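You operate a simulated robot arm through the tools that you are given. There is no shell and no other tool.

Carry out the task below with a simulated robot arm. There is one attempt and no reset: what you move stays moved.

Task
Fold the opened quarter-yard cloth and put it in the drawer.
Fine: use both flaps and lay them flat again; shut the drawer.

The check looks at the end state, three seconds after you hand in, the way a careful person would. Anything else that was tipped, shoved, dropped, spilled or broken makes it a failure. Flat cloth is picked up by pressing the open fingertips on it (5 to 10 N) and closing them slowly along it; thin cloth reads only 2 to 8 mm in the jaws.

Robot
A 6-joint arm with a two-finger parallel gripper, fixed in place. Base frame: the origin is at the foot of the arm, x ahead of it, y to its left, z up. Readings come in m, degrees, newtons and seconds.
With the tool pointing down near the work surface it reaches from about 0.28 to 0.68 m from the base axis. Its first joint turns from -166.0 to 166.0 degrees. Payload 4.1 kg.
The tool frame sits at the grasp point between the pads (the TCP): z along the fingers, y along the line on which they close. The tips reach 0.023 m beyond it. The gripper opens to 0.094 m. The fingers are 0.038 m wide and 0.01 m thick; the gripper's body (0.054 by 0.096 m) begins 0.039 m behind the TCP.
Orientation is told as [roll, pitch, yaw] about the base's x, y, z axes, in that order, counted from this pose: with the fingers straight down and closing along the base's y, the tool's x points along the base's -x, its y along +y and its z along -z.

Tools
- The arm moves only by the tool send_rows. Its argument "moves" is text: rows parted by semicolons, each of 7 numbers parted by spaces: the shift along the tool's x, y, z in units of 300 mm (1.0 is 300 mm), then the turn, a rotation vector about the tool's x, y, z in units of 180 degrees (1.0 is 180 degrees), then the closure in counts, from 0 (fully open) to 255 (shut). In form: dx dy dz ax ay az claw; .... A call has 1 to 20 rows; each row is the pose to reach, as a shift and turn from the pose commanded when the call began, along the tool's axes at that moment. A call with a number of a shift or a turn outside -1 to 1 is refused whole. Rows are played at 5 a second. More than 0.05 m and 8.6 degrees between two rows, or a gripper value outside its range, and nothing of the call is played. Where a pose cannot be reached the arm comes as near as it can. A force on the tool above 90 N (or 10 N above the force at the start of the call, whichever is more), or a blocked arm, ends the call early, and 0.2 s more pass. The fingers move at their own pace (about 0.045 m/s each) and stop on an object; they squeeze with about 26 N. The grip force told is the motor's: it shows also when the fingers shut on nothing. Time passes only in rows, and 0.2 s behind the last, so rows that repeat a pose let the fingers close. The reply holds the time, the measured pose of the TCP, the force on the tool along the base axes, the opening and the grip force, in the units named above and with some noise, with the torque about the TCP (base axes, N m) and any sound that the robot's microphone picked up.
- Cameras (640 x 400 px; columns grow to the right, rows downward): "scene" is fixed at [0.4015, 0.5007, 1.7627]; the picture's right is [-0.93, 0.38, 0.00], its down [0.25, 0.61, -0.76] and it looks along [-0.28, -0.70, -0.66] (base axes); focal length 319 px, centre (320, 200). "wrist" rides on the gripper at [0.086, 0.016, -0.075] in the tool frame; the picture's right is [-0.18, 0.98, 0.00], its down [-0.58, -0.11, -0.81] and it looks along [-0.79, -0.15, 0.59] (tool axes); focal length 243 px, centre (320, 200). There is no depth. A picture from a camera that has moved, and an enlarged one, comes with that camera's place and axes in the base frame and with its lens.
- grab_frame(camera): a new picture of that camera. The clock stands still meanwhile.
- slide_trunk(by): slides the trunk up (or, below 0, down) by that many m; the arm rides with it, the base frame stays. It gives what a move gives, with no picture.
- inspect(camera, box): a new picture of the part [left, top, right, bottom] of that camera's present view, enlarged. The clock stands still meanwhile.
- finish_job(): hands the job in; it is judged then, once.

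Nothing tells you positions but the pictures and the camera data. Unless the task says otherwise, let go and move clear before handing in.

The tools are called as a command line: name --argument value ..., lists and objects as JSON in quotes. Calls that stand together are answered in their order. send_rows: Moves the arm, as the interface text tells. Its arguments: {"type":"object","properties":{"moves":{"type":"string"}},"required":["moves"]} The other tools are called the same way: slide_trunk (by) slides the trunk up or down; grab_frame (camera) takes a picture; inspect (camera, box) takes an enlarged picture of a part of a camera's view; finish_job () hands the job in.

At the start:

```text
time: 0.0
position: [0.2747, -0.1897, 1.2844]
tcp_rot: [-0.1, 0.0, 0.0]
force: [0.1, -0.5, 0.2]
wrist_torque: [-0.03, 0.03, 0.01]
finger_gap: 0.0941
gripper_force: 0.1
trunk travel left (down, up): [-0.525, 0.065]
```

scene: 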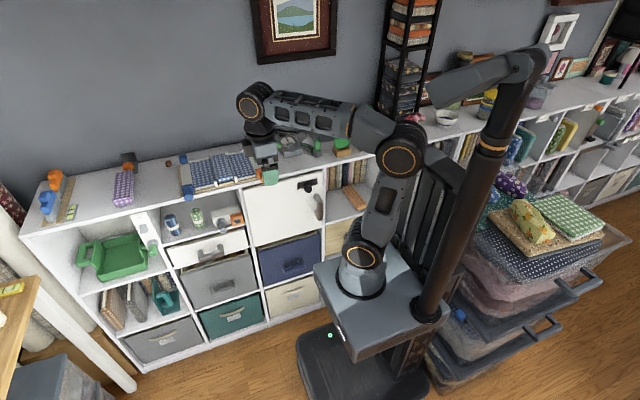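
wrist: 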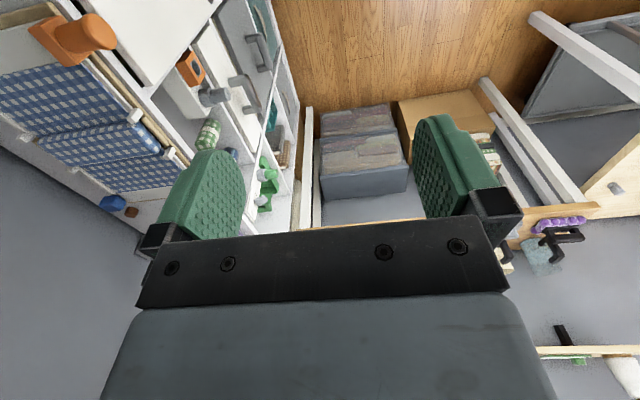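

I see a cube-shelf unit against a wall with a blue checked cloth on a board lying on top of it, drawers below, and the arm mounted on a sliding trunk in front. I'll enlarge the pictures to understand the cloth, the drawer and the "flaps" before moving.

inspect --camera "scene" --box '[20, 120, 220, 245]'

inspect --camera "scene" --box '[160, 120, 360, 245]'

inspect --camera "scene" --box '[100, 220, 360, 382]'

inspect --camera "wrist" --box '[0, 0, 320, 200]'

```text
3.20 times, centred on (120, 182) of scene
camera zoom: at [0.4015, 0.5007, 1.7627], right [-0.93, 0.38, 0.0], down [0.25, 0.61, -0.76], along [-0.28, -0.7, -0.66], focal length 1021 px, centre (960, 256)
```

zoom: 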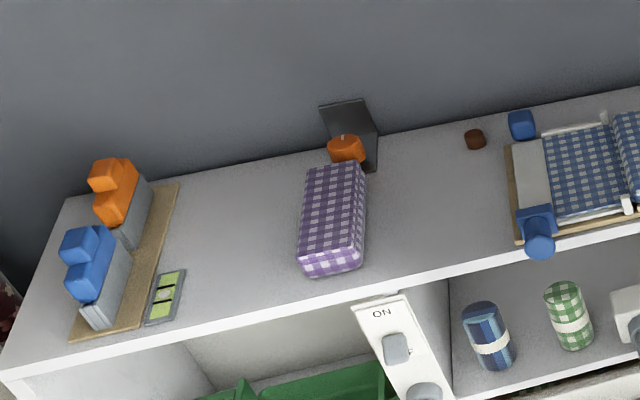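

```text
3.20 times, centred on (260, 182) of scene
camera zoom: at [0.4015, 0.5007, 1.7627], right [-0.93, 0.38, 0.0], down [0.25, 0.61, -0.76], along [-0.28, -0.7, -0.66], focal length 1021 px, centre (512, 256)
```

zoom: 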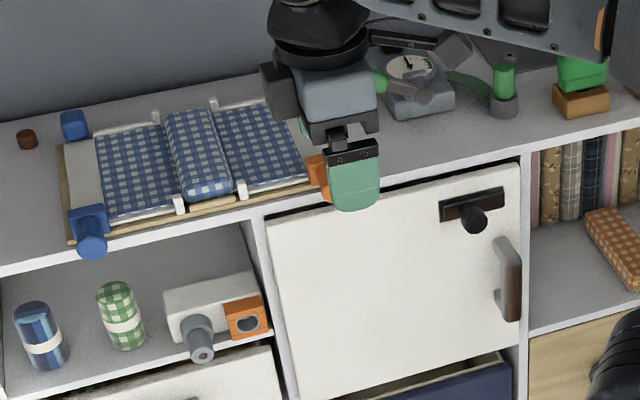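

```text
2.46 times, centred on (230, 301) of scene
camera zoom: at [0.4015, 0.5007, 1.7627], right [-0.93, 0.38, 0.0], down [0.25, 0.61, -0.76], along [-0.28, -0.7, -0.66], focal length 785 px, centre (542, -49)
```

zoom: 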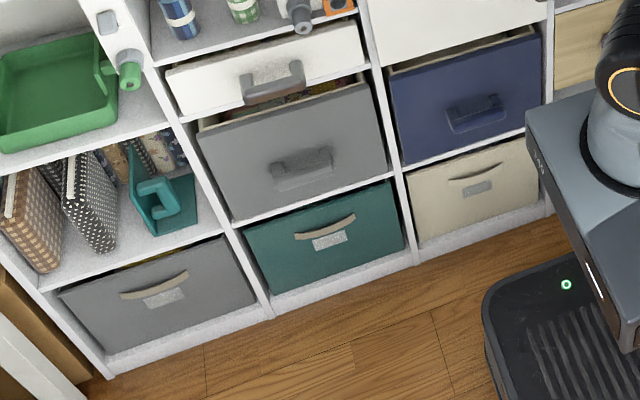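

```text
2.00 times, centred on (160, 100) of wrist
camera zoom: at [0.1882, -0.1735, 1.3577], right [0.18, 0.98, 0.0], down [0.58, -0.11, 0.81], along [0.79, -0.15, -0.59], focal length 485 px, centre (640, 400)
```

zoom: 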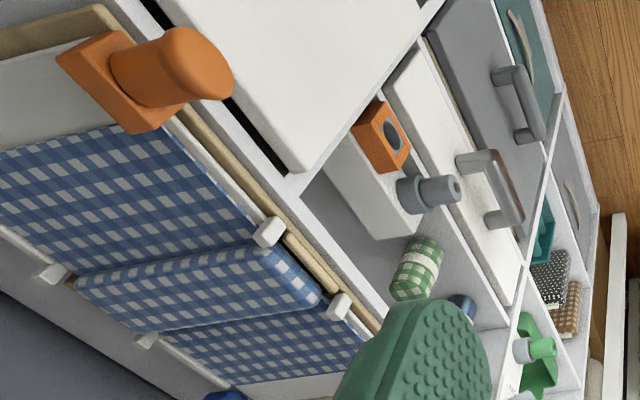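

The blue gingham cloth lies on a folding board with two handled flaps (orange handle around x≈0.25, blue handle around x≈0.51, both near y≈-0.43, z≈1.08). Next I look closer at the drawers and the board details.

inspect --camera "scene" --box '[160, 215, 260, 278]'

inspect --camera "scene" --box '[170, 140, 270, 203]'

inspect --camera "scene" --box '[240, 215, 340, 278]'

inspect --camera "wrist" --box '[0, 0, 160, 200]'

inspect --camera "scene" --box '[240, 110, 360, 185]'

```text
6.35 times, centred on (210, 246) of scene
camera zoom: at [0.4015, 0.5007, 1.7627], right [-0.93, 0.38, 0.0], down [0.25, 0.61, -0.76], along [-0.28, -0.7, -0.66], focal length 2025 px, centre (1018, -95)
```

zoom: 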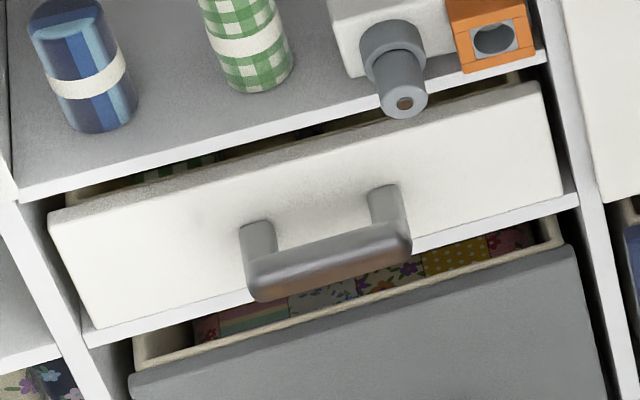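

```text
6.35 times, centred on (220, 172) of scene
camera zoom: at [0.4015, 0.5007, 1.7627], right [-0.93, 0.38, 0.0], down [0.25, 0.61, -0.76], along [-0.28, -0.7, -0.66], focal length 2025 px, centre (955, 381)
```

zoom: 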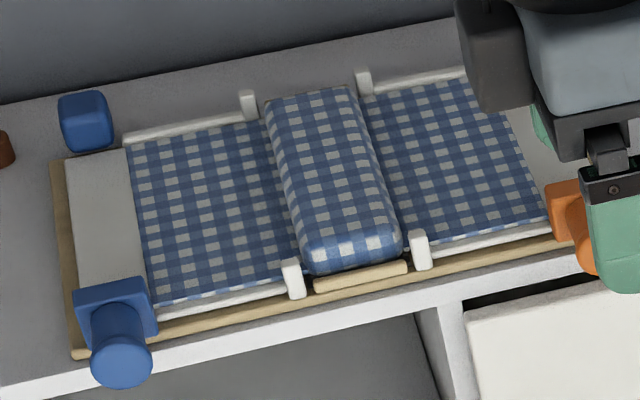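

```text
6.35 times, centred on (290, 246) of scene
camera zoom: at [0.4015, 0.5007, 1.7627], right [-0.93, 0.38, 0.0], down [0.25, 0.61, -0.76], along [-0.28, -0.7, -0.66], focal length 2025 px, centre (510, -95)
```

zoom: 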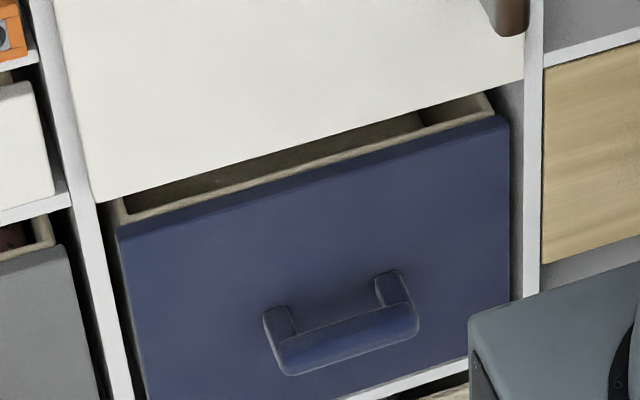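

```text
2.00 times, centred on (80, 100) of wrist
camera zoom: at [0.1882, -0.1735, 1.3577], right [0.18, 0.98, 0.0], down [0.58, -0.11, 0.81], along [0.79, -0.15, -0.59], focal length 485 px, centre (800, 400)
```

zoom: 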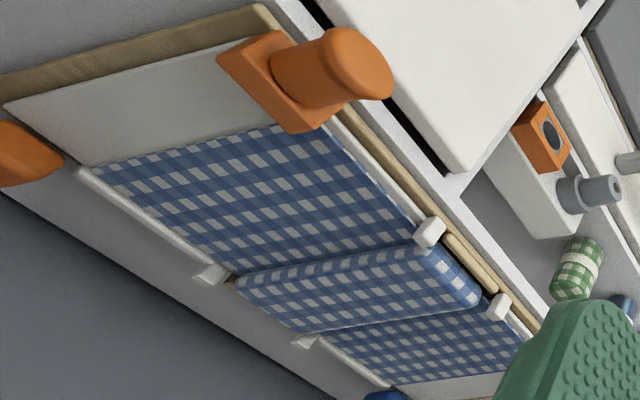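

```text
5.33 times, centred on (300, 148) of scene
camera zoom: at [0.4015, 0.5007, 1.7627], right [-0.93, 0.38, 0.0], down [0.25, 0.61, -0.76], along [-0.28, -0.7, -0.66], focal length 1701 px, centre (427, 480)
```

zoom: 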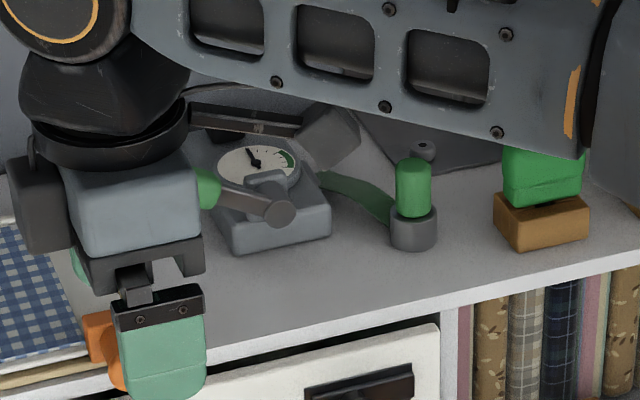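

The cloth rests on a folding board: its thick middle sits between two hinge lines (about x≈0.344 and x≈0.417), and each flap has a knob at its front corner. Below it are a slim white drawer with a grey bar handle and some deeper bins. I'll move the arm to look along the board for better measurements.

send_rows --moves "0.07 -0.12 0 0 0 0 0; 0.14 -0.24 0 0 0 0 0; 0.21 -0.36 0 0 0 0 0; 0.28 -0.48 0 0 0 0 0; 0.34 -0.6 0 0 0 0 0; 0.383 -0.70 0 0 0 0 0; 0.383 -0.70 0 0 0 0 0"

grab_frame --camera "wrist"

grab_frame --camera "scene"

```text
time: 1.6
position: [0.1597, -0.4001, 1.2818]
tcp_rot: [0.0, 0.0, 0.1]
force: [-0.6, -0.7, -0.7]
wrist_torque: [-0.02, 0.01, 0.02]
finger_gap: 0.0942
gripper_force: 0.1
trunk travel left (down, up): [-0.525, 0.065]
```

```text
taken
camera wrist: at [0.0731, -0.3839, 1.3559], right [0.18, 0.98, 0.0], down [0.58, -0.11, 0.81], along [0.79, -0.15, -0.59], focal length 243 px, centre (320, 200)
```

wrist: 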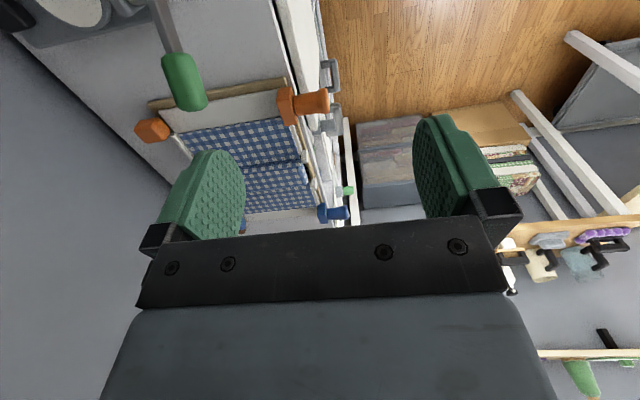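

```text
taken
```

scene: 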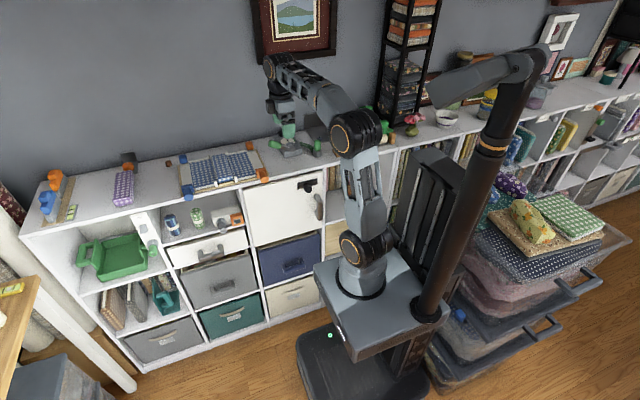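

inspect --camera "scene" --box '[170, 135, 280, 204]'

inspect --camera "wrist" --box '[120, 60, 360, 210]'

inspect --camera "wrist" --box '[260, 60, 380, 230]'

```text
5.80 times, centred on (225, 170) of scene
camera zoom: at [0.4015, 0.5007, 1.7627], right [-0.93, 0.38, 0.0], down [0.25, 0.61, -0.76], along [-0.28, -0.7, -0.66], focal length 1849 px, centre (871, 377)
```

zoom: 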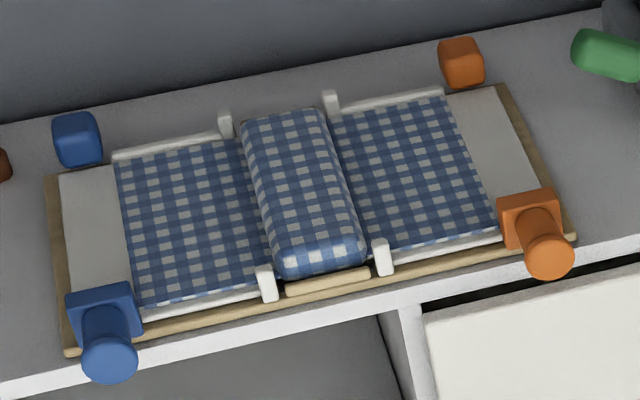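

```text
2.67 times, centred on (240, 135) of wrist
camera zoom: at [0.0731, -0.3839, 1.3559], right [0.18, 0.98, 0.0], down [0.58, -0.11, 0.81], along [0.79, -0.15, -0.59], focal length 647 px, centre (533, 373)
```

zoom: 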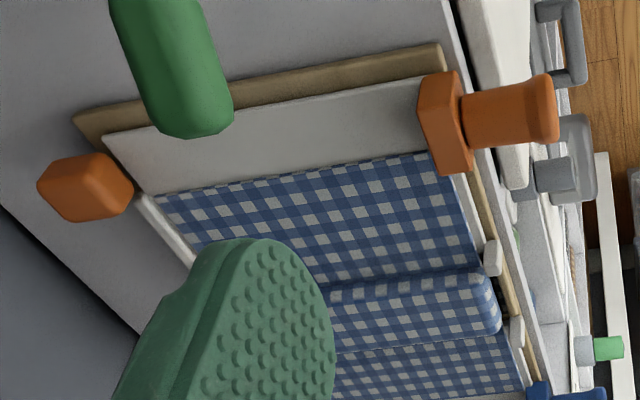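

```text
2.35 times, centred on (320, 145) of wrist
camera zoom: at [0.0731, -0.3839, 1.3559], right [0.18, 0.98, 0.0], down [0.58, -0.11, 0.81], along [0.79, -0.15, -0.59], focal length 571 px, centre (320, 329)
```

zoom: 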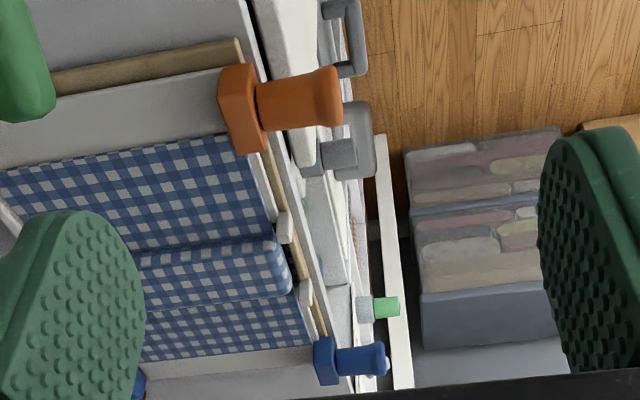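

Measurements so far: knobs point toward the robot, orange tip near (0.250,-0.410,1.068) and blue tip near (0.508,-0.409,1.074). I'll back off from the shelf and turn the tool to point horizontally at the shelf so the fingers can straddle a knob.

send_rows --moves "-0.05 0.13 0 0 0 0 0; -0.10 0.26 0 0 0 0 0; -0.15 0.39 0 0 0 0 0; -0.20 0.52 0 0 0 0 0; -0.28 0.63 0 0 0 0 0; -0.40 0.667 0 0.045 0 0 0; -0.53 0.667 0 0.09 0 0 0; -0.66 0.667 0 0.135 0 0 0; -0.79 0.667 0 0.18 0 0 0; -0.9 0.667 0 0.225 0 0 0; -0.967 0.667 0 0.27 0 0 0; -0.967 0.667 0 0.315 0 0 0; -0.967 0.667 0 0.36 0 0 0; -0.967 0.667 0 0.405 0 0 0; -0.967 0.667 0 0.45 0 0 0; -0.967 0.667 0 0.48 0 0 0; -0.967 0.667 0 0.5 0 0 0; -0.967 0.667 0 0.5 0 0 0"

grab_frame --camera "scene"

grab_frame --camera "wrist"

```text
time: 5.4
position: [0.449, -0.1983, 1.2835]
tcp_rot: [-90.1, 0.0, 0.0]
force: [0.0, 0.6, -0.4]
wrist_torque: [0.05, 0.02, 0.01]
finger_gap: 0.0941
gripper_force: 0.1
trunk travel left (down, up): [-0.525, 0.065]
```

```text
taken
```

scene: 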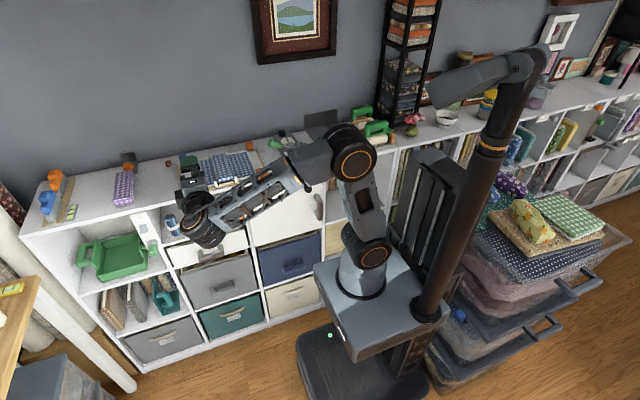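

```text
taken
camera wrist: at [0.3637, -0.1248, 1.2662], right [0.18, 0.0, -0.98], down [0.58, 0.81, 0.11], along [0.79, -0.59, 0.15], focal length 243 px, centre (320, 200)
```

wrist: 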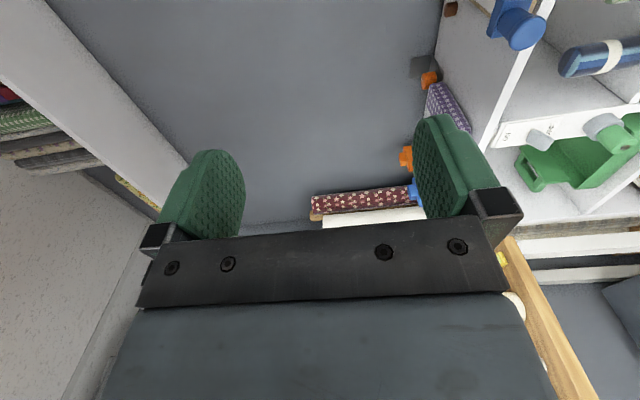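

The tool is horizontal with the fingers closing vertically. I'll inspect the blue knob from here to refine its position.

inspect --camera "wrist" --box '[460, 0, 600, 88]'

```text
4.55 times, centred on (530, 44) of wrist
camera zoom: at [0.3637, -0.1248, 1.2662], right [0.18, 0.0, -0.98], down [0.58, 0.81, 0.11], along [0.79, -0.59, 0.15], focal length 1103 px, centre (-634, 909)
```

zoom: 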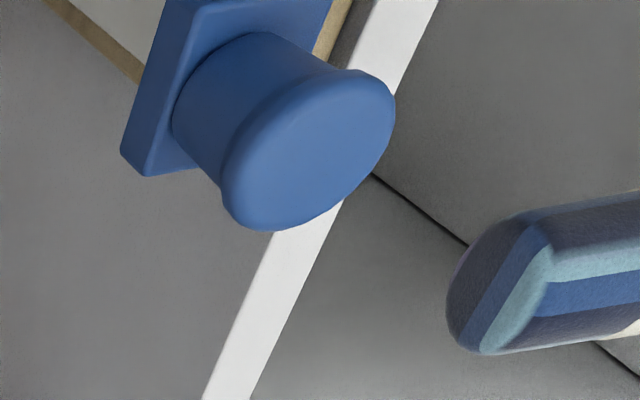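

Blue knob estimate is now about (0.503,-0.410,1.075), its axis along y. I'll bring the partly closed gripper in front of it and check the alignment.

send_rows --moves "-0.03 0.12 0.05 0 0 0 85; -0.06 0.24 0.11 0 0 0 85; -0.09 0.36 0.17 0 0 0 85; -0.12 0.48 0.23 0 0 0 85; -0.15 0.60 0.30 0 0 0 85; -0.18 0.695 0.36 0 0 0 85; -0.18 0.695 0.44 0 0 0 85; -0.18 0.695 0.44 0 0 0 85"

grab_frame --camera "wrist"

inspect --camera "scene" --box '[160, 140, 280, 215]'

```text
time: 7.2
position: [0.5021, -0.3307, 1.0749]
tcp_rot: [-90.1, 0.0, 0.0]
force: [-0.4, 0.2, 1.1]
wrist_torque: [-0.01, 0.02, 0.01]
finger_gap: 0.0625
gripper_force: 0.0
trunk travel left (down, up): [-0.525, 0.065]
```

```text
taken
camera wrist: at [0.4165, -0.2569, 1.0578], right [0.18, 0.0, -0.98], down [0.58, 0.81, 0.11], along [0.79, -0.59, 0.15], focal length 243 px, centre (320, 200)
```

wrist: 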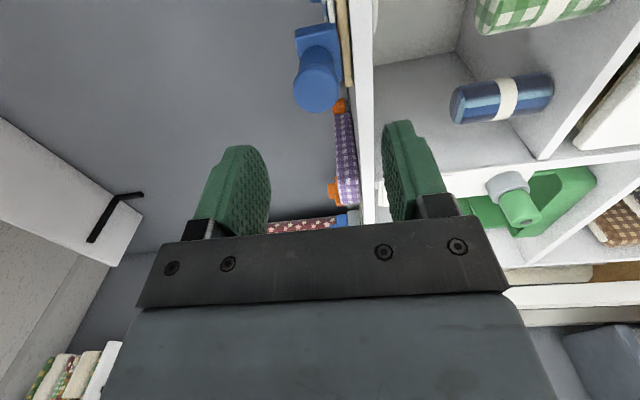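

```text
5.33 times, centred on (220, 178) of scene
camera zoom: at [0.4015, 0.5007, 1.7627], right [-0.93, 0.38, 0.0], down [0.25, 0.61, -0.76], along [-0.28, -0.7, -0.66], focal length 1701 px, centre (853, 320)
```

zoom: 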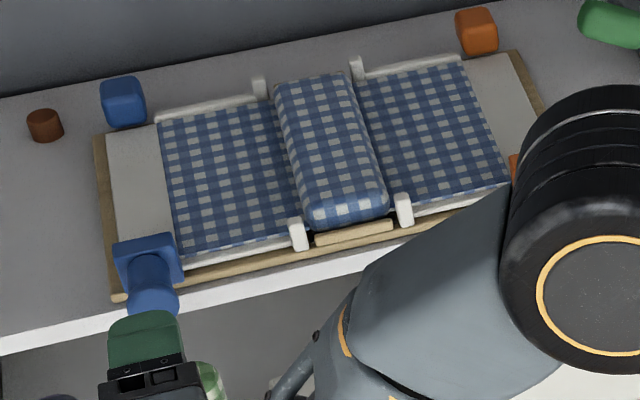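

The knob sits centred between the fingers. I'll advance until the pads straddle it, then close lightly to measure its thickness.

send_rows --moves "0 0 0.10 0 0 0 85; 0 0 0.20 0 0 0 85; 0 0 0.27 0 0 0 85; 0 0 0.311 0 0 0 85; 0 0 0.311 0 0 0 120; 0 0 0.311 0 0 0 140; 0 0 0.311 0 0 0 160; 0 0 0.311 0 0 0 170; 0 0 0.311 0 0 0 180; 0 0 0.311 0 0 0 190"

grab_frame --camera "wrist"

```text
time: 9.4
position: [0.5033, -0.4239, 1.0753]
tcp_rot: [-90.0, 0.0, -0.1]
force: [1.8, -2.1, 6.9]
wrist_torque: [0.14, 0.03, -0.03]
finger_gap: 0.0272
gripper_force: 3.4
trunk travel left (down, up): [-0.525, 0.065]
```

```text
taken
camera wrist: at [0.4175, -0.3492, 1.0589], right [0.19, 0.0, -0.98], down [0.58, 0.81, 0.11], along [0.79, -0.59, 0.15], focal length 243 px, centre (320, 200)
```

wrist: 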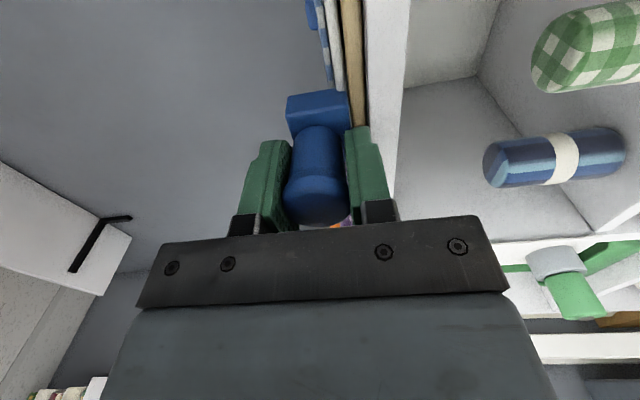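

The pads straddle the knob (about 27 mm thick). I'll loosen to a cage and lift the blue flap through the first 20° about its hinge (pivot estimated near x=0.41, z=1.07), watching the force.

send_rows --moves "0 0 0 0 0 0 168; 0.0028 -0.0268 0 0 0 0.0278 168; 0.0079 -0.0533 0 0 0 0.0556 168; 0.0153 -0.0792 0 0 0 0.0833 168; 0.0249 -0.1044 0 0 0 0.1111 168; 0.0249 -0.1044 0 0 0 0.1111 168"

inspect --camera "scene" --box '[160, 130, 280, 205]'

grab_frame --camera "wrist"

```text
time: 10.8
position: [0.4962, -0.4243, 1.1051]
tcp_rot: [-90.0, -20.1, -0.1]
force: [0.3, 0.4, 0.1]
wrist_torque: [0.0, 0.01, -0.03]
finger_gap: 0.0321
gripper_force: 0.0
trunk travel left (down, up): [-0.525, 0.065]
```

```text
5.33 times, centred on (220, 168) of scene
camera zoom: at [0.4015, 0.5007, 1.7627], right [-0.93, 0.38, 0.0], down [0.25, 0.61, -0.76], along [-0.28, -0.7, -0.66], focal length 1701 px, centre (853, 373)
```

zoom: 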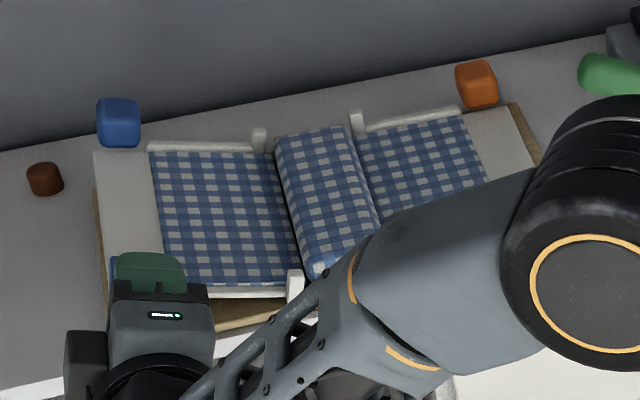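

```text
taken
camera wrist: at [0.4213, -0.3499, 1.06], right [0.51, 0.0, -0.86], down [0.51, 0.81, 0.3], along [0.69, -0.59, 0.41], focal length 243 px, centre (320, 200)
```

wrist: 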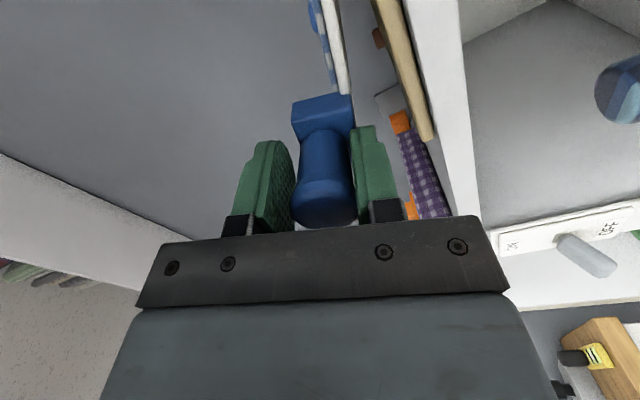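

The blue flap (with its counterweight block) lifts freely with almost no force. I continue the arc up to about vertical.

send_rows --moves "0.0028 -0.0268 0 0 0 0.0278 168; 0.0079 -0.0533 0 0 0 0.0556 168; 0.0152 -0.0792 0 0 0 0.0833 168; 0.0249 -0.1044 0 0 0 0.1111 168; 0.0366 -0.1286 0 0 0 0.1389 168; 0.0505 -0.1517 0 0 0 0.1667 168; 0.0663 -0.1735 0 0 0 0.1944 168; 0.0839 -0.1939 0 0 0 0.2222 168; 0.1033 -0.2127 0 0 0 0.25 168; 0.1242 -0.2296 0 0 0 0.2778 168; 0.1465 -0.2448 0 0 0 0.3056 168; 0.17 -0.2579 0 0 0 0.3333 168; 0.1946 -0.2689 0 0 0 0.3611 168; 0.2201 -0.2777 0 0 0 0.3889 168; 0.2201 -0.2777 0 0 0 0.3889 168"

inspect --camera "scene" --box '[160, 120, 280, 195]'

grab_frame --camera "wrist"

```text
time: 14.0
position: [0.4058, -0.4253, 1.1622]
tcp_rot: [80.6, -89.8, -170.8]
force: [-0.2, 0.0, -0.7]
wrist_torque: [-0.01, 0.0, 0.01]
finger_gap: 0.032
gripper_force: 0.4
trunk travel left (down, up): [-0.525, 0.065]
```

```text
5.33 times, centred on (220, 158) of scene
camera zoom: at [0.4015, 0.5007, 1.7627], right [-0.93, 0.38, 0.0], down [0.25, 0.61, -0.76], along [-0.28, -0.7, -0.66], focal length 1701 px, centre (853, 427)
```

zoom: 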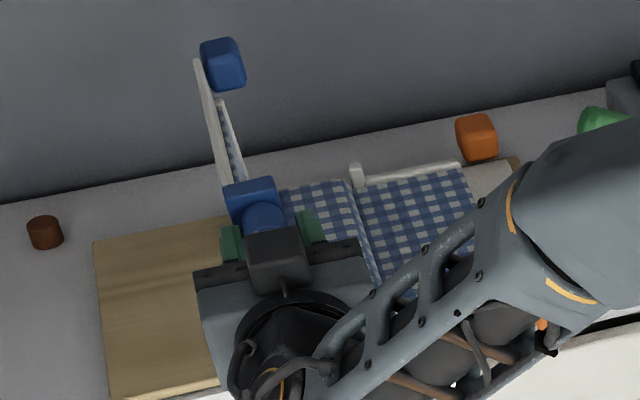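

```text
taken
camera wrist: at [0.4221, -0.351, 1.0743], right [0.98, 0.0, 0.19], down [-0.11, 0.81, 0.58], along [-0.15, -0.59, 0.79], focal length 243 px, centre (320, 200)
```

wrist: 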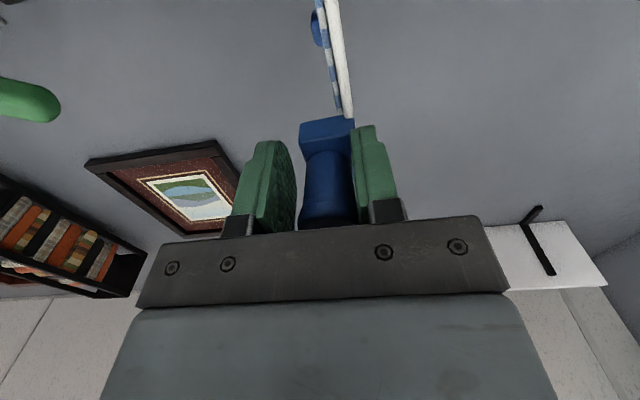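

The flap is vertical and the cloth wing has come up with it. I continue over toward the centre, to about 155°, then close the rest gently.

send_rows --moves "0.0028 -0.0268 0 0 0 0.0278 168; 0.0079 -0.0533 0 0 0 0.0556 168; 0.0152 -0.0792 0 0 0 0.0833 168; 0.0249 -0.1044 0 0 0 0.1111 168; 0.0366 -0.1286 0 0 0 0.1389 168; 0.0505 -0.1517 0 0 0 0.1667 168; 0.0663 -0.1735 0 0 0 0.1944 168; 0.0839 -0.1939 0 0 0 0.2222 168; 0.1033 -0.2127 0 0 0 0.25 168; 0.1242 -0.2296 0 0 0 0.2778 168; 0.1465 -0.2448 0 0 0 0.3056 168; 0.17 -0.2579 0 0 0 0.3333 168; 0.1946 -0.2689 0 0 0 0.3611 168; 0.1946 -0.2689 0 0 0 0.3611 168"

inspect --camera "scene" --box '[160, 120, 280, 195]'

grab_frame --camera "wrist"

```text
time: 17.0
position: [0.3952, -0.4473, 1.3014]
tcp_rot: [85.3, -28.4, -179.2]
force: [0.2, -0.2, -0.2]
wrist_torque: [-0.02, 0.0, 0.0]
finger_gap: 0.0322
gripper_force: 0.0
out of reach, approached as far as the arm can: row 6, 7, 8, 9, 10, 11, 12, 13, 14
trunk travel left (down, up): [-0.525, 0.065]
```

```text
5.33 times, centred on (220, 158) of scene
camera zoom: at [0.4015, 0.5007, 1.7627], right [-0.93, 0.38, 0.0], down [0.25, 0.61, -0.76], along [-0.28, -0.7, -0.66], focal length 1701 px, centre (853, 427)
```

zoom: 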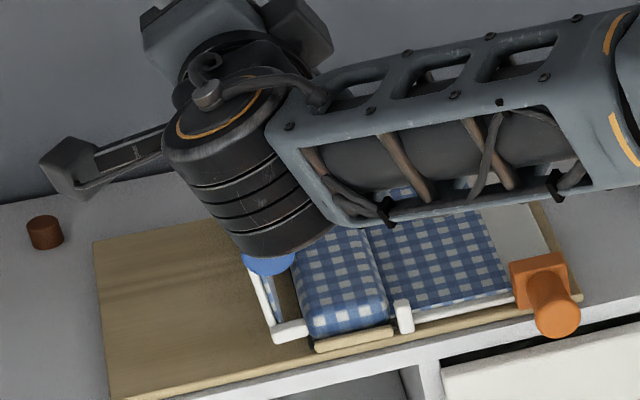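

```text
taken
camera wrist: at [0.4812, -0.3737, 1.2794], right [0.31, -0.08, 0.95], down [-0.54, 0.8, 0.24], along [-0.78, -0.59, 0.2], focal length 243 px, centre (320, 200)
```

wrist: 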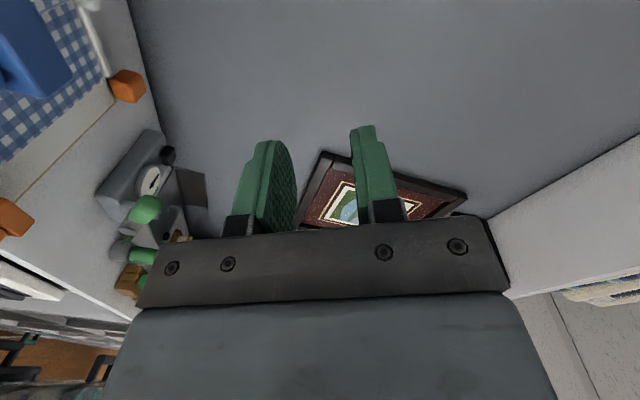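

The wrist joint hit its limit partway, so the arm drifted up and let go of the knob; the flap is left standing near vertical and nothing seems disturbed. I'll back the gripper away from the shelf with small steps first.

send_rows --moves "0 0 -0.05 0 0 0 168; 0 0 -0.10 0 0 0 168"

inspect --camera "scene" --box '[160, 120, 280, 195]'

```text
time: 17.6
position: [0.3952, -0.4174, 1.3017]
tcp_rot: [85.0, -28.6, -179.1]
force: [0.0, -0.1, -0.8]
wrist_torque: [0.02, -0.03, 0.0]
finger_gap: 0.0322
gripper_force: 0.0
out of reach, approached as far as the arm can: row 2
trunk travel left (down, up): [-0.525, 0.065]
```

```text
5.33 times, centred on (220, 158) of scene
camera zoom: at [0.4015, 0.5007, 1.7627], right [-0.93, 0.38, 0.0], down [0.25, 0.61, -0.76], along [-0.28, -0.7, -0.66], focal length 1701 px, centre (853, 427)
```

zoom: 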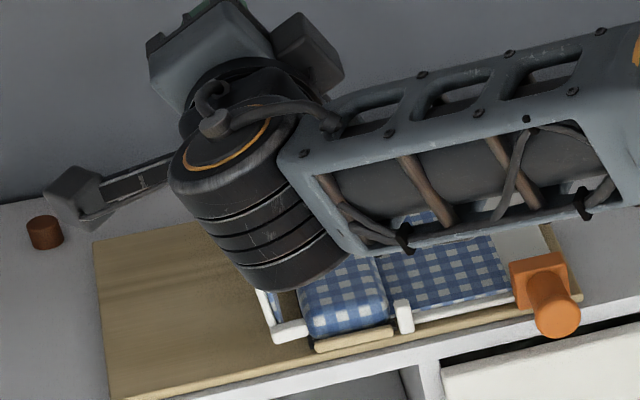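

Backing out further and unwinding the wrist rotation the other way, so the next grasp can start from the free side of the joint's range.

send_rows --moves "0 0 -0.10 0 0 -0.02 168; 0 0 -0.20 0 0 -0.05 168; 0 0 -0.30 0 0 -0.09 168; 0 0 -0.40 0 0 -0.135 168; 0 0 -0.50 0 0 -0.18 168; 0 0 -0.5 0 0 -0.225 168; 0 0 -0.5 0 0 -0.27 168; 0 0 -0.5 0 0 -0.315 168; 0 0 -0.5 0 0 -0.36 168; 0 0 -0.5 0 0 -0.405 168; 0 0 -0.5 0 0 -0.45 168; 0 0 -0.5 0 0 -0.495 168; 0 0 -0.5 0 0 -0.54 168; 0 0 -0.5 0 0 -0.585 168; 0 0 -0.5 0 0 -0.63 168; 0 0 -0.5 0 0 -0.675 168; 0 0 -0.5 0 0 -0.72 168; 0 0 -0.5 0 0 -0.765 168; 0 0 -0.5 0 0 -0.81 168; 0 0 -0.5 0 0 -0.85 168"

grab_frame --camera "scene"

inspect --camera "scene" --box '[160, 120, 280, 195]'

```text
time: 21.8
position: [0.3982, -0.2674, 1.3077]
tcp_rot: [-85.9, 1.7, -1.2]
force: [-0.1, 0.2, -0.4]
wrist_torque: [-0.01, 0.0, -0.03]
finger_gap: 0.0322
gripper_force: 0.0
trunk travel left (down, up): [-0.525, 0.065]
```

```text
taken
```

scene: 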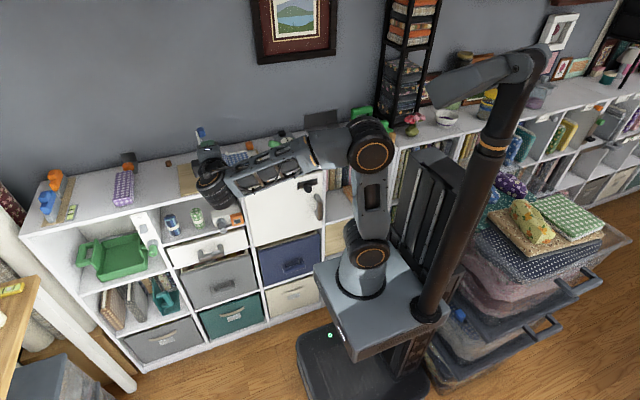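

```text
5.33 times, centred on (220, 158) of scene
camera zoom: at [0.4015, 0.5007, 1.7627], right [-0.93, 0.38, 0.0], down [0.25, 0.61, -0.76], along [-0.28, -0.7, -0.66], focal length 1701 px, centre (853, 427)
```

zoom: 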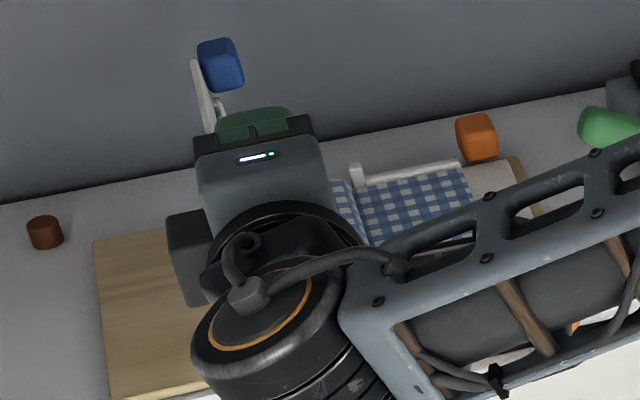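

The wrist is unwound and the flap still stands upright. I'll square up the tool, then roll it a quarter turn so the fingers close along x around the upright flap's knob.

send_rows --moves "0 0 0 0.0228 -0.0067 0.0094 85; 0 0 0 0.0228 -0.0067 0.0094 85"

send_rows --moves "0 0 0 0 0 -0.045 85; 0 0 0 0 0 -0.09 85; 0 0 0 0 0 -0.135 85; 0 0 0 0 0 -0.18 85; 0 0 0 0 0 -0.225 85; 0 0 0 0 0 -0.27 85; 0 0 0 0 0 -0.315 85; 0 0 0 0 0 -0.36 85; 0 0 0 0 0 -0.405 85; 0 0 0 0 0 -0.45 85; 0 0 0 0 0 -0.48 85; 0 0 0 0 0 -0.5 85; 0 0 0 0 0 -0.5 85"

grab_frame --camera "wrist"

```text
time: 22.4
position: [0.3986, -0.2679, 1.3081]
tcp_rot: [-90.0, -0.2, -0.2]
force: [0.0, -0.4, 0.4]
wrist_torque: [0.04, -0.01, 0.06]
finger_gap: 0.0627
gripper_force: 0.1
trunk travel left (down, up): [-0.525, 0.065]
```

```text
time: 25.2
position: [0.3981, -0.268, 1.3066]
tcp_rot: [-88.1, 89.9, 1.7]
force: [-1.8, -0.7, -0.7]
wrist_torque: [-0.02, 0.0, -0.01]
finger_gap: 0.0625
gripper_force: 0.2
trunk travel left (down, up): [-0.525, 0.065]
```

```text
taken
camera wrist: at [0.3819, -0.1928, 1.3934], right [-0.98, 0.0, -0.19], down [0.11, 0.81, -0.58], along [0.15, -0.59, -0.79], focal length 243 px, centre (320, 200)
```

wrist: 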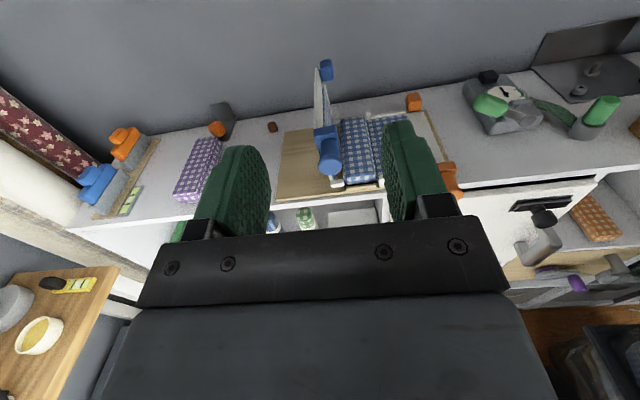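

This viewpoint shows the board from above-front. I'll zoom in on the upright flap, knob and cloth.

inspect --camera "wrist" --box '[270, 50, 470, 200]'

inspect --camera "wrist" --box '[300, 50, 400, 112]'

```text
2.67 times, centred on (370, 125) of wrist
camera zoom: at [0.3819, -0.1928, 1.3934], right [-0.98, 0.0, -0.19], down [0.11, 0.81, -0.58], along [0.15, -0.59, -0.79], focal length 647 px, centre (187, 400)
```

zoom: 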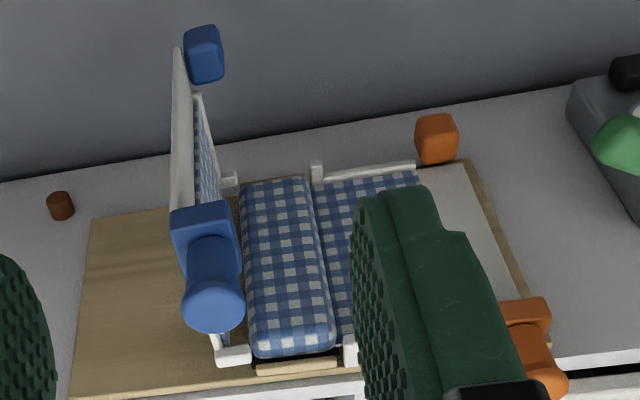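

```text
6.40 times, centred on (350, 81) of wrist
camera zoom: at [0.3819, -0.1928, 1.3934], right [-0.98, 0.0, -0.19], down [0.11, 0.81, -0.58], along [0.15, -0.59, -0.79], focal length 1553 px, centre (128, 962)
```

zoom: 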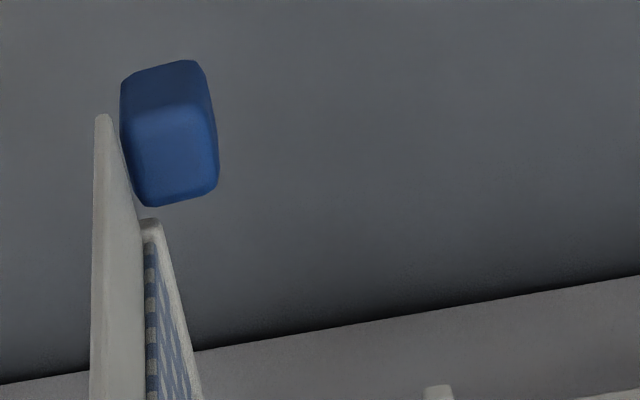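

The flap stands vertical with its knob near (0.409,-0.41,1.17). I'll straddle it from the front with the fingers closing along x and feel it again.

send_rows --moves "-0.12 -0.01 0.04 0 0 0 85; -0.24 -0.02 0.08 0 0 0 85; -0.36 -0.028 0.13 0 0 0 85; -0.455 -0.033 0.173 0 0 0 85; -0.455 -0.033 0.28 0 0 0 85; -0.455 -0.033 0.38 0 0 0 85; -0.455 -0.033 0.46 0 0 0 85; -0.455 -0.033 0.52 0 0 0 85; -0.455 -0.033 0.52 0 0 0 85"

grab_frame --camera "wrist"

```text
time: 27.2
position: [0.4064, -0.4234, 1.1738]
tcp_rot: [-86.7, 89.8, 3.1]
force: [-0.2, 0.4, -0.2]
wrist_torque: [-0.03, -0.01, 0.0]
finger_gap: 0.0627
gripper_force: 0.1
trunk travel left (down, up): [-0.525, 0.065]
```

```text
taken
camera wrist: at [0.3916, -0.3495, 1.2586], right [-0.98, 0.0, -0.19], down [0.11, 0.81, -0.58], along [0.15, -0.59, -0.79], focal length 243 px, centre (320, 200)
```

wrist: 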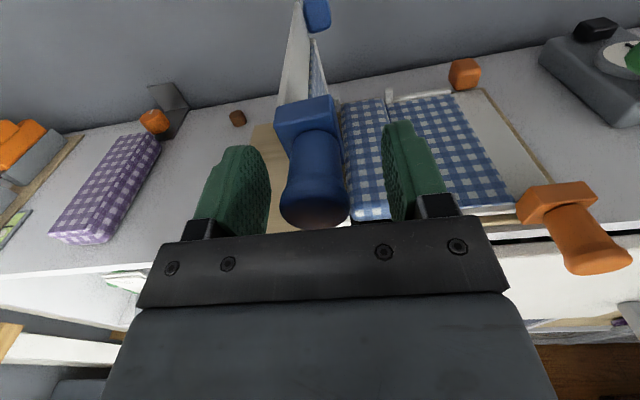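

The knob sits between the fingers. I'll close to a loose cage and carry the flap over, first to about 135°, watching for reach and force.

send_rows --moves "0 0 0 0 0 0 120; 0 0 0 0 0 0 150; 0 0 0 0 0 0 168; 0 0 0 0 0 0 168; -0.0012 0.0269 0 0 0 0.0278 168; -0.0047 0.0535 0 0 0 0.0556 168; -0.0105 0.0798 0 0 0 0.0833 168; -0.0186 0.1055 0 0 0 0.1111 168; -0.0289 0.1303 0 0 0 0.1389 168; -0.0413 0.1542 0 0 0 0.1667 168; -0.0558 0.1768 0 0 0 0.1944 168; -0.0721 0.1982 0 0 0 0.2222 168; -0.0903 0.218 0 0 0 0.25 168; -0.0903 0.218 0 0 0 0.25 168"

grab_frame --camera "wrist"

inspect --camera "scene" --box '[160, 120, 280, 195]'

```text
time: 30.2
position: [0.341, -0.4235, 1.1452]
tcp_rot: [-90.0, 44.6, -0.3]
force: [-0.2, 0.3, -0.3]
wrist_torque: [0.02, 0.0, 0.02]
finger_gap: 0.0319
gripper_force: 0.2
trunk travel left (down, up): [-0.525, 0.065]
```

```text
taken
camera wrist: at [0.2691, -0.3493, 1.1938], right [-0.56, 0.0, -0.83], down [0.49, 0.8, -0.33], along [0.67, -0.59, -0.45], focal length 243 px, centre (320, 200)
```

wrist: 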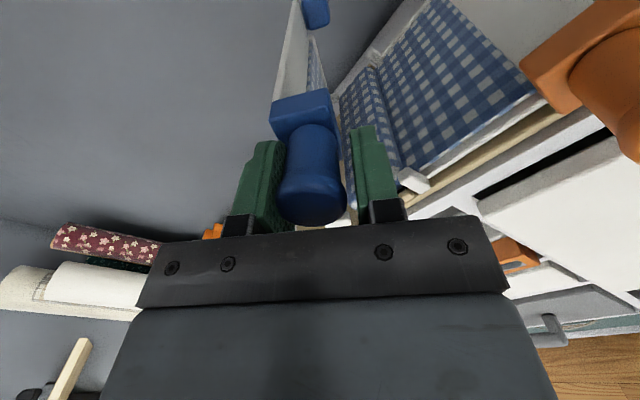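

```text
5.33 times, centred on (220, 158) of scene
camera zoom: at [0.4015, 0.5007, 1.7627], right [-0.93, 0.38, 0.0], down [0.25, 0.61, -0.76], along [-0.28, -0.7, -0.66], focal length 1701 px, centre (853, 427)
```

zoom: 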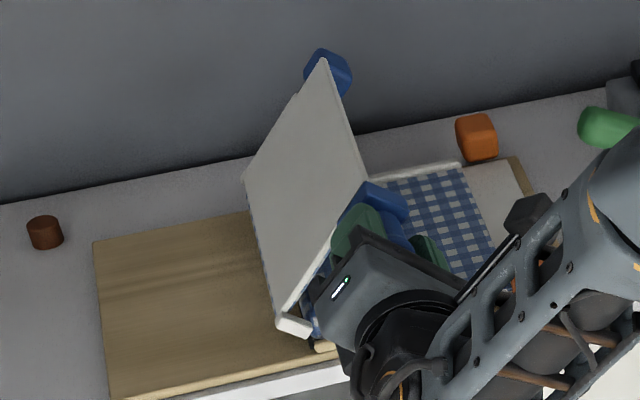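

The flap is at about 135°, force near zero. Continuing down to about 170°.

send_rows --moves "-0.0012 0.0269 0 0 0 0.0278 168; -0.0047 0.0535 0 0 0 0.0556 168; -0.0105 0.0798 0 0 0 0.0833 168; -0.0186 0.1055 0 0 0 0.1111 168; -0.0289 0.1303 0 0 0 0.1389 168; -0.0413 0.1542 0 0 0 0.1667 168; -0.0413 0.1542 0 0 0 0.1667 168"

grab_frame --camera "wrist"

inspect --camera "scene" --box '[160, 130, 280, 205]'

```text
time: 31.8
position: [0.3212, -0.4233, 1.1097]
tcp_rot: [-90.9, 14.3, -0.2]
force: [19.9, -10.8, 47.5]
wrist_torque: [1.05, 0.42, -0.23]
finger_gap: 0.0546
gripper_force: 25.1
trunk travel left (down, up): [-0.525, 0.065]
```

```text
taken
camera wrist: at [0.2335, -0.3492, 1.1135], right [-0.07, -0.01, -1.0], down [0.59, 0.81, -0.05], along [0.8, -0.59, -0.04], focal length 243 px, centre (320, 200)
```

wrist: 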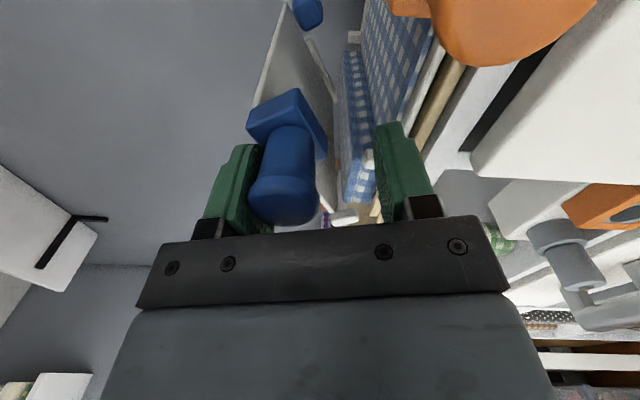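

```text
5.33 times, centred on (220, 168) of scene
camera zoom: at [0.4015, 0.5007, 1.7627], right [-0.93, 0.38, 0.0], down [0.25, 0.61, -0.76], along [-0.28, -0.7, -0.66], focal length 1701 px, centre (853, 373)
```

zoom: 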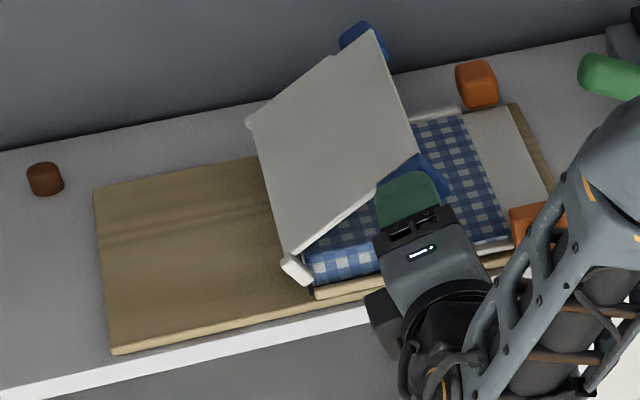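

The flap met firm resistance around 150° (about 50 N), so I back off a little to relieve the load and look at how the cloth sits between flap and centre.

send_rows --moves "-0.0012 -0.0269 0 0 0 -0.0278 168; -0.0047 -0.0535 0 0 0 -0.0556 168; -0.0105 -0.0798 0 0 0 -0.0833 168; -0.0105 -0.0798 0 0 0 -0.0833 168"

inspect --camera "scene" --box '[190, 140, 270, 190]'

inspect --camera "wrist" --box '[230, 0, 470, 240]'

```text
time: 32.8
position: [0.3284, -0.4237, 1.1229]
tcp_rot: [-89.8, 30.0, 0.0]
force: [-0.3, -0.8, 0.8]
wrist_torque: [0.01, 0.04, 0.02]
finger_gap: 0.0318
gripper_force: 0.2
trunk travel left (down, up): [-0.525, 0.065]
```

```text
8.00 times, centred on (230, 165) of scene
camera zoom: at [0.4015, 0.5007, 1.7627], right [-0.93, 0.38, 0.0], down [0.25, 0.61, -0.76], along [-0.28, -0.7, -0.66], focal length 2552 px, centre (1040, 480)
```

zoom: 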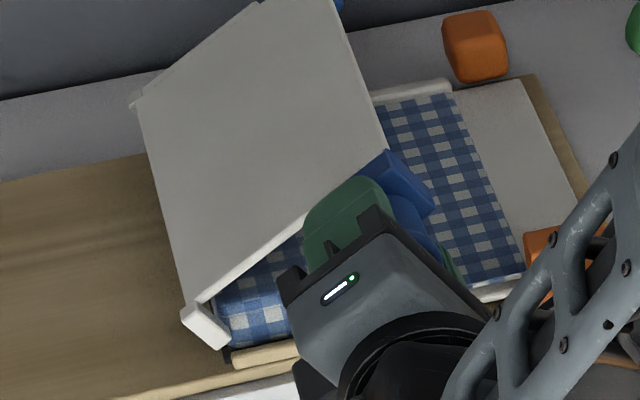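

```text
1.67 times, centred on (350, 120) of wrist
camera zoom: at [0.2449, -0.3485, 1.152], right [-0.33, 0.0, -0.94], down [0.56, 0.81, -0.19], along [0.76, -0.59, -0.27], focal length 404 px, centre (270, 333)
```

zoom: 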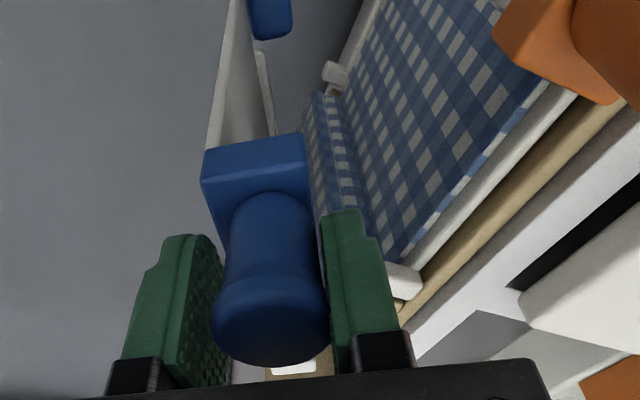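

Load is back to zero with the flap at about 147°. I'll open and retreat a little to get a clear look at the fold from the front.

send_rows --moves "0 0 0 0 0 0 140; 0 0 0 0 0 0 100; 0 0 0 0 0 0 85; 0 0 -0.1 0 0 0 85; 0 0 -0.2 0 0 0 85; 0 0 -0.3 0 0 0 85; 0 0 -0.4 0 0 0 85; 0 0 -0.5 0 0 0 85; 0 0 -0.5 0 0 0 85"

grab_frame --camera "wrist"

inspect --camera "scene" --box '[180, 130, 280, 192]'

```text
time: 34.8
position: [0.3279, -0.273, 1.1243]
tcp_rot: [-90.1, 29.9, -0.2]
force: [-0.4, -0.5, 0.5]
wrist_torque: [0.01, 0.02, -0.01]
finger_gap: 0.0627
gripper_force: 0.1
trunk travel left (down, up): [-0.525, 0.065]
```

```text
taken
camera wrist: at [0.2461, -0.1983, 1.1528], right [-0.33, 0.0, -0.94], down [0.56, 0.8, -0.19], along [0.76, -0.59, -0.26], focal length 243 px, centre (320, 200)
```

wrist: 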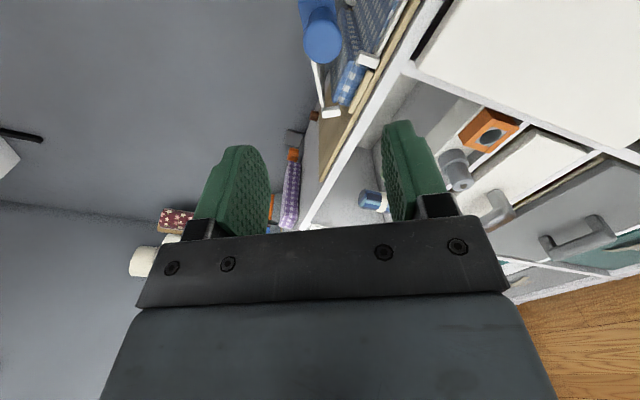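

```text
6.40 times, centred on (230, 161) of scene
camera zoom: at [0.4015, 0.5007, 1.7627], right [-0.93, 0.38, 0.0], down [0.25, 0.61, -0.76], along [-0.28, -0.7, -0.66], focal length 2041 px, centre (896, 450)
```

zoom: 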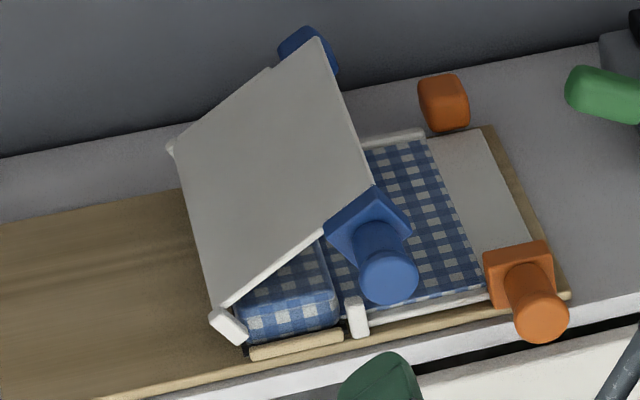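

inspect --camera "wrist" --box '[290, 0, 420, 130]'

inspect --camera "scene" --box '[205, 160, 255, 191]'

```text
3.08 times, centred on (355, 65) of wrist
camera zoom: at [0.2461, -0.1983, 1.1528], right [-0.33, 0.0, -0.94], down [0.56, 0.8, -0.19], along [0.76, -0.59, -0.26], focal length 746 px, centre (212, 615)
```

zoom: 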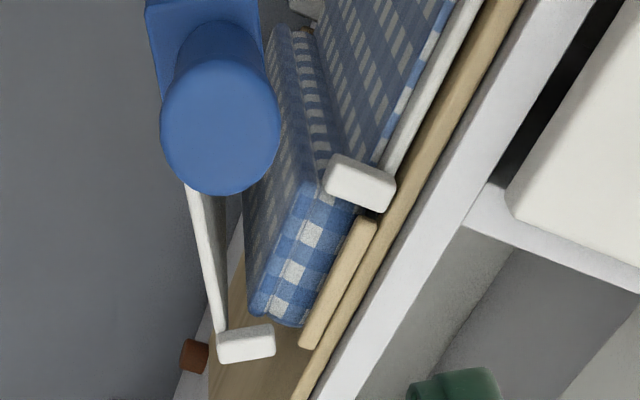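

```text
12.80 times, centred on (230, 176) of scene
camera zoom: at [0.4015, 0.5007, 1.7627], right [-0.93, 0.38, 0.0], down [0.25, 0.61, -0.76], along [-0.28, -0.7, -0.66], focal length 4083 px, centre (1472, 514)
```

zoom: 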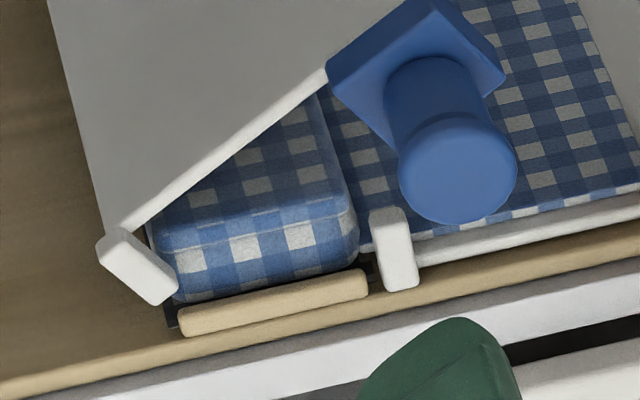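

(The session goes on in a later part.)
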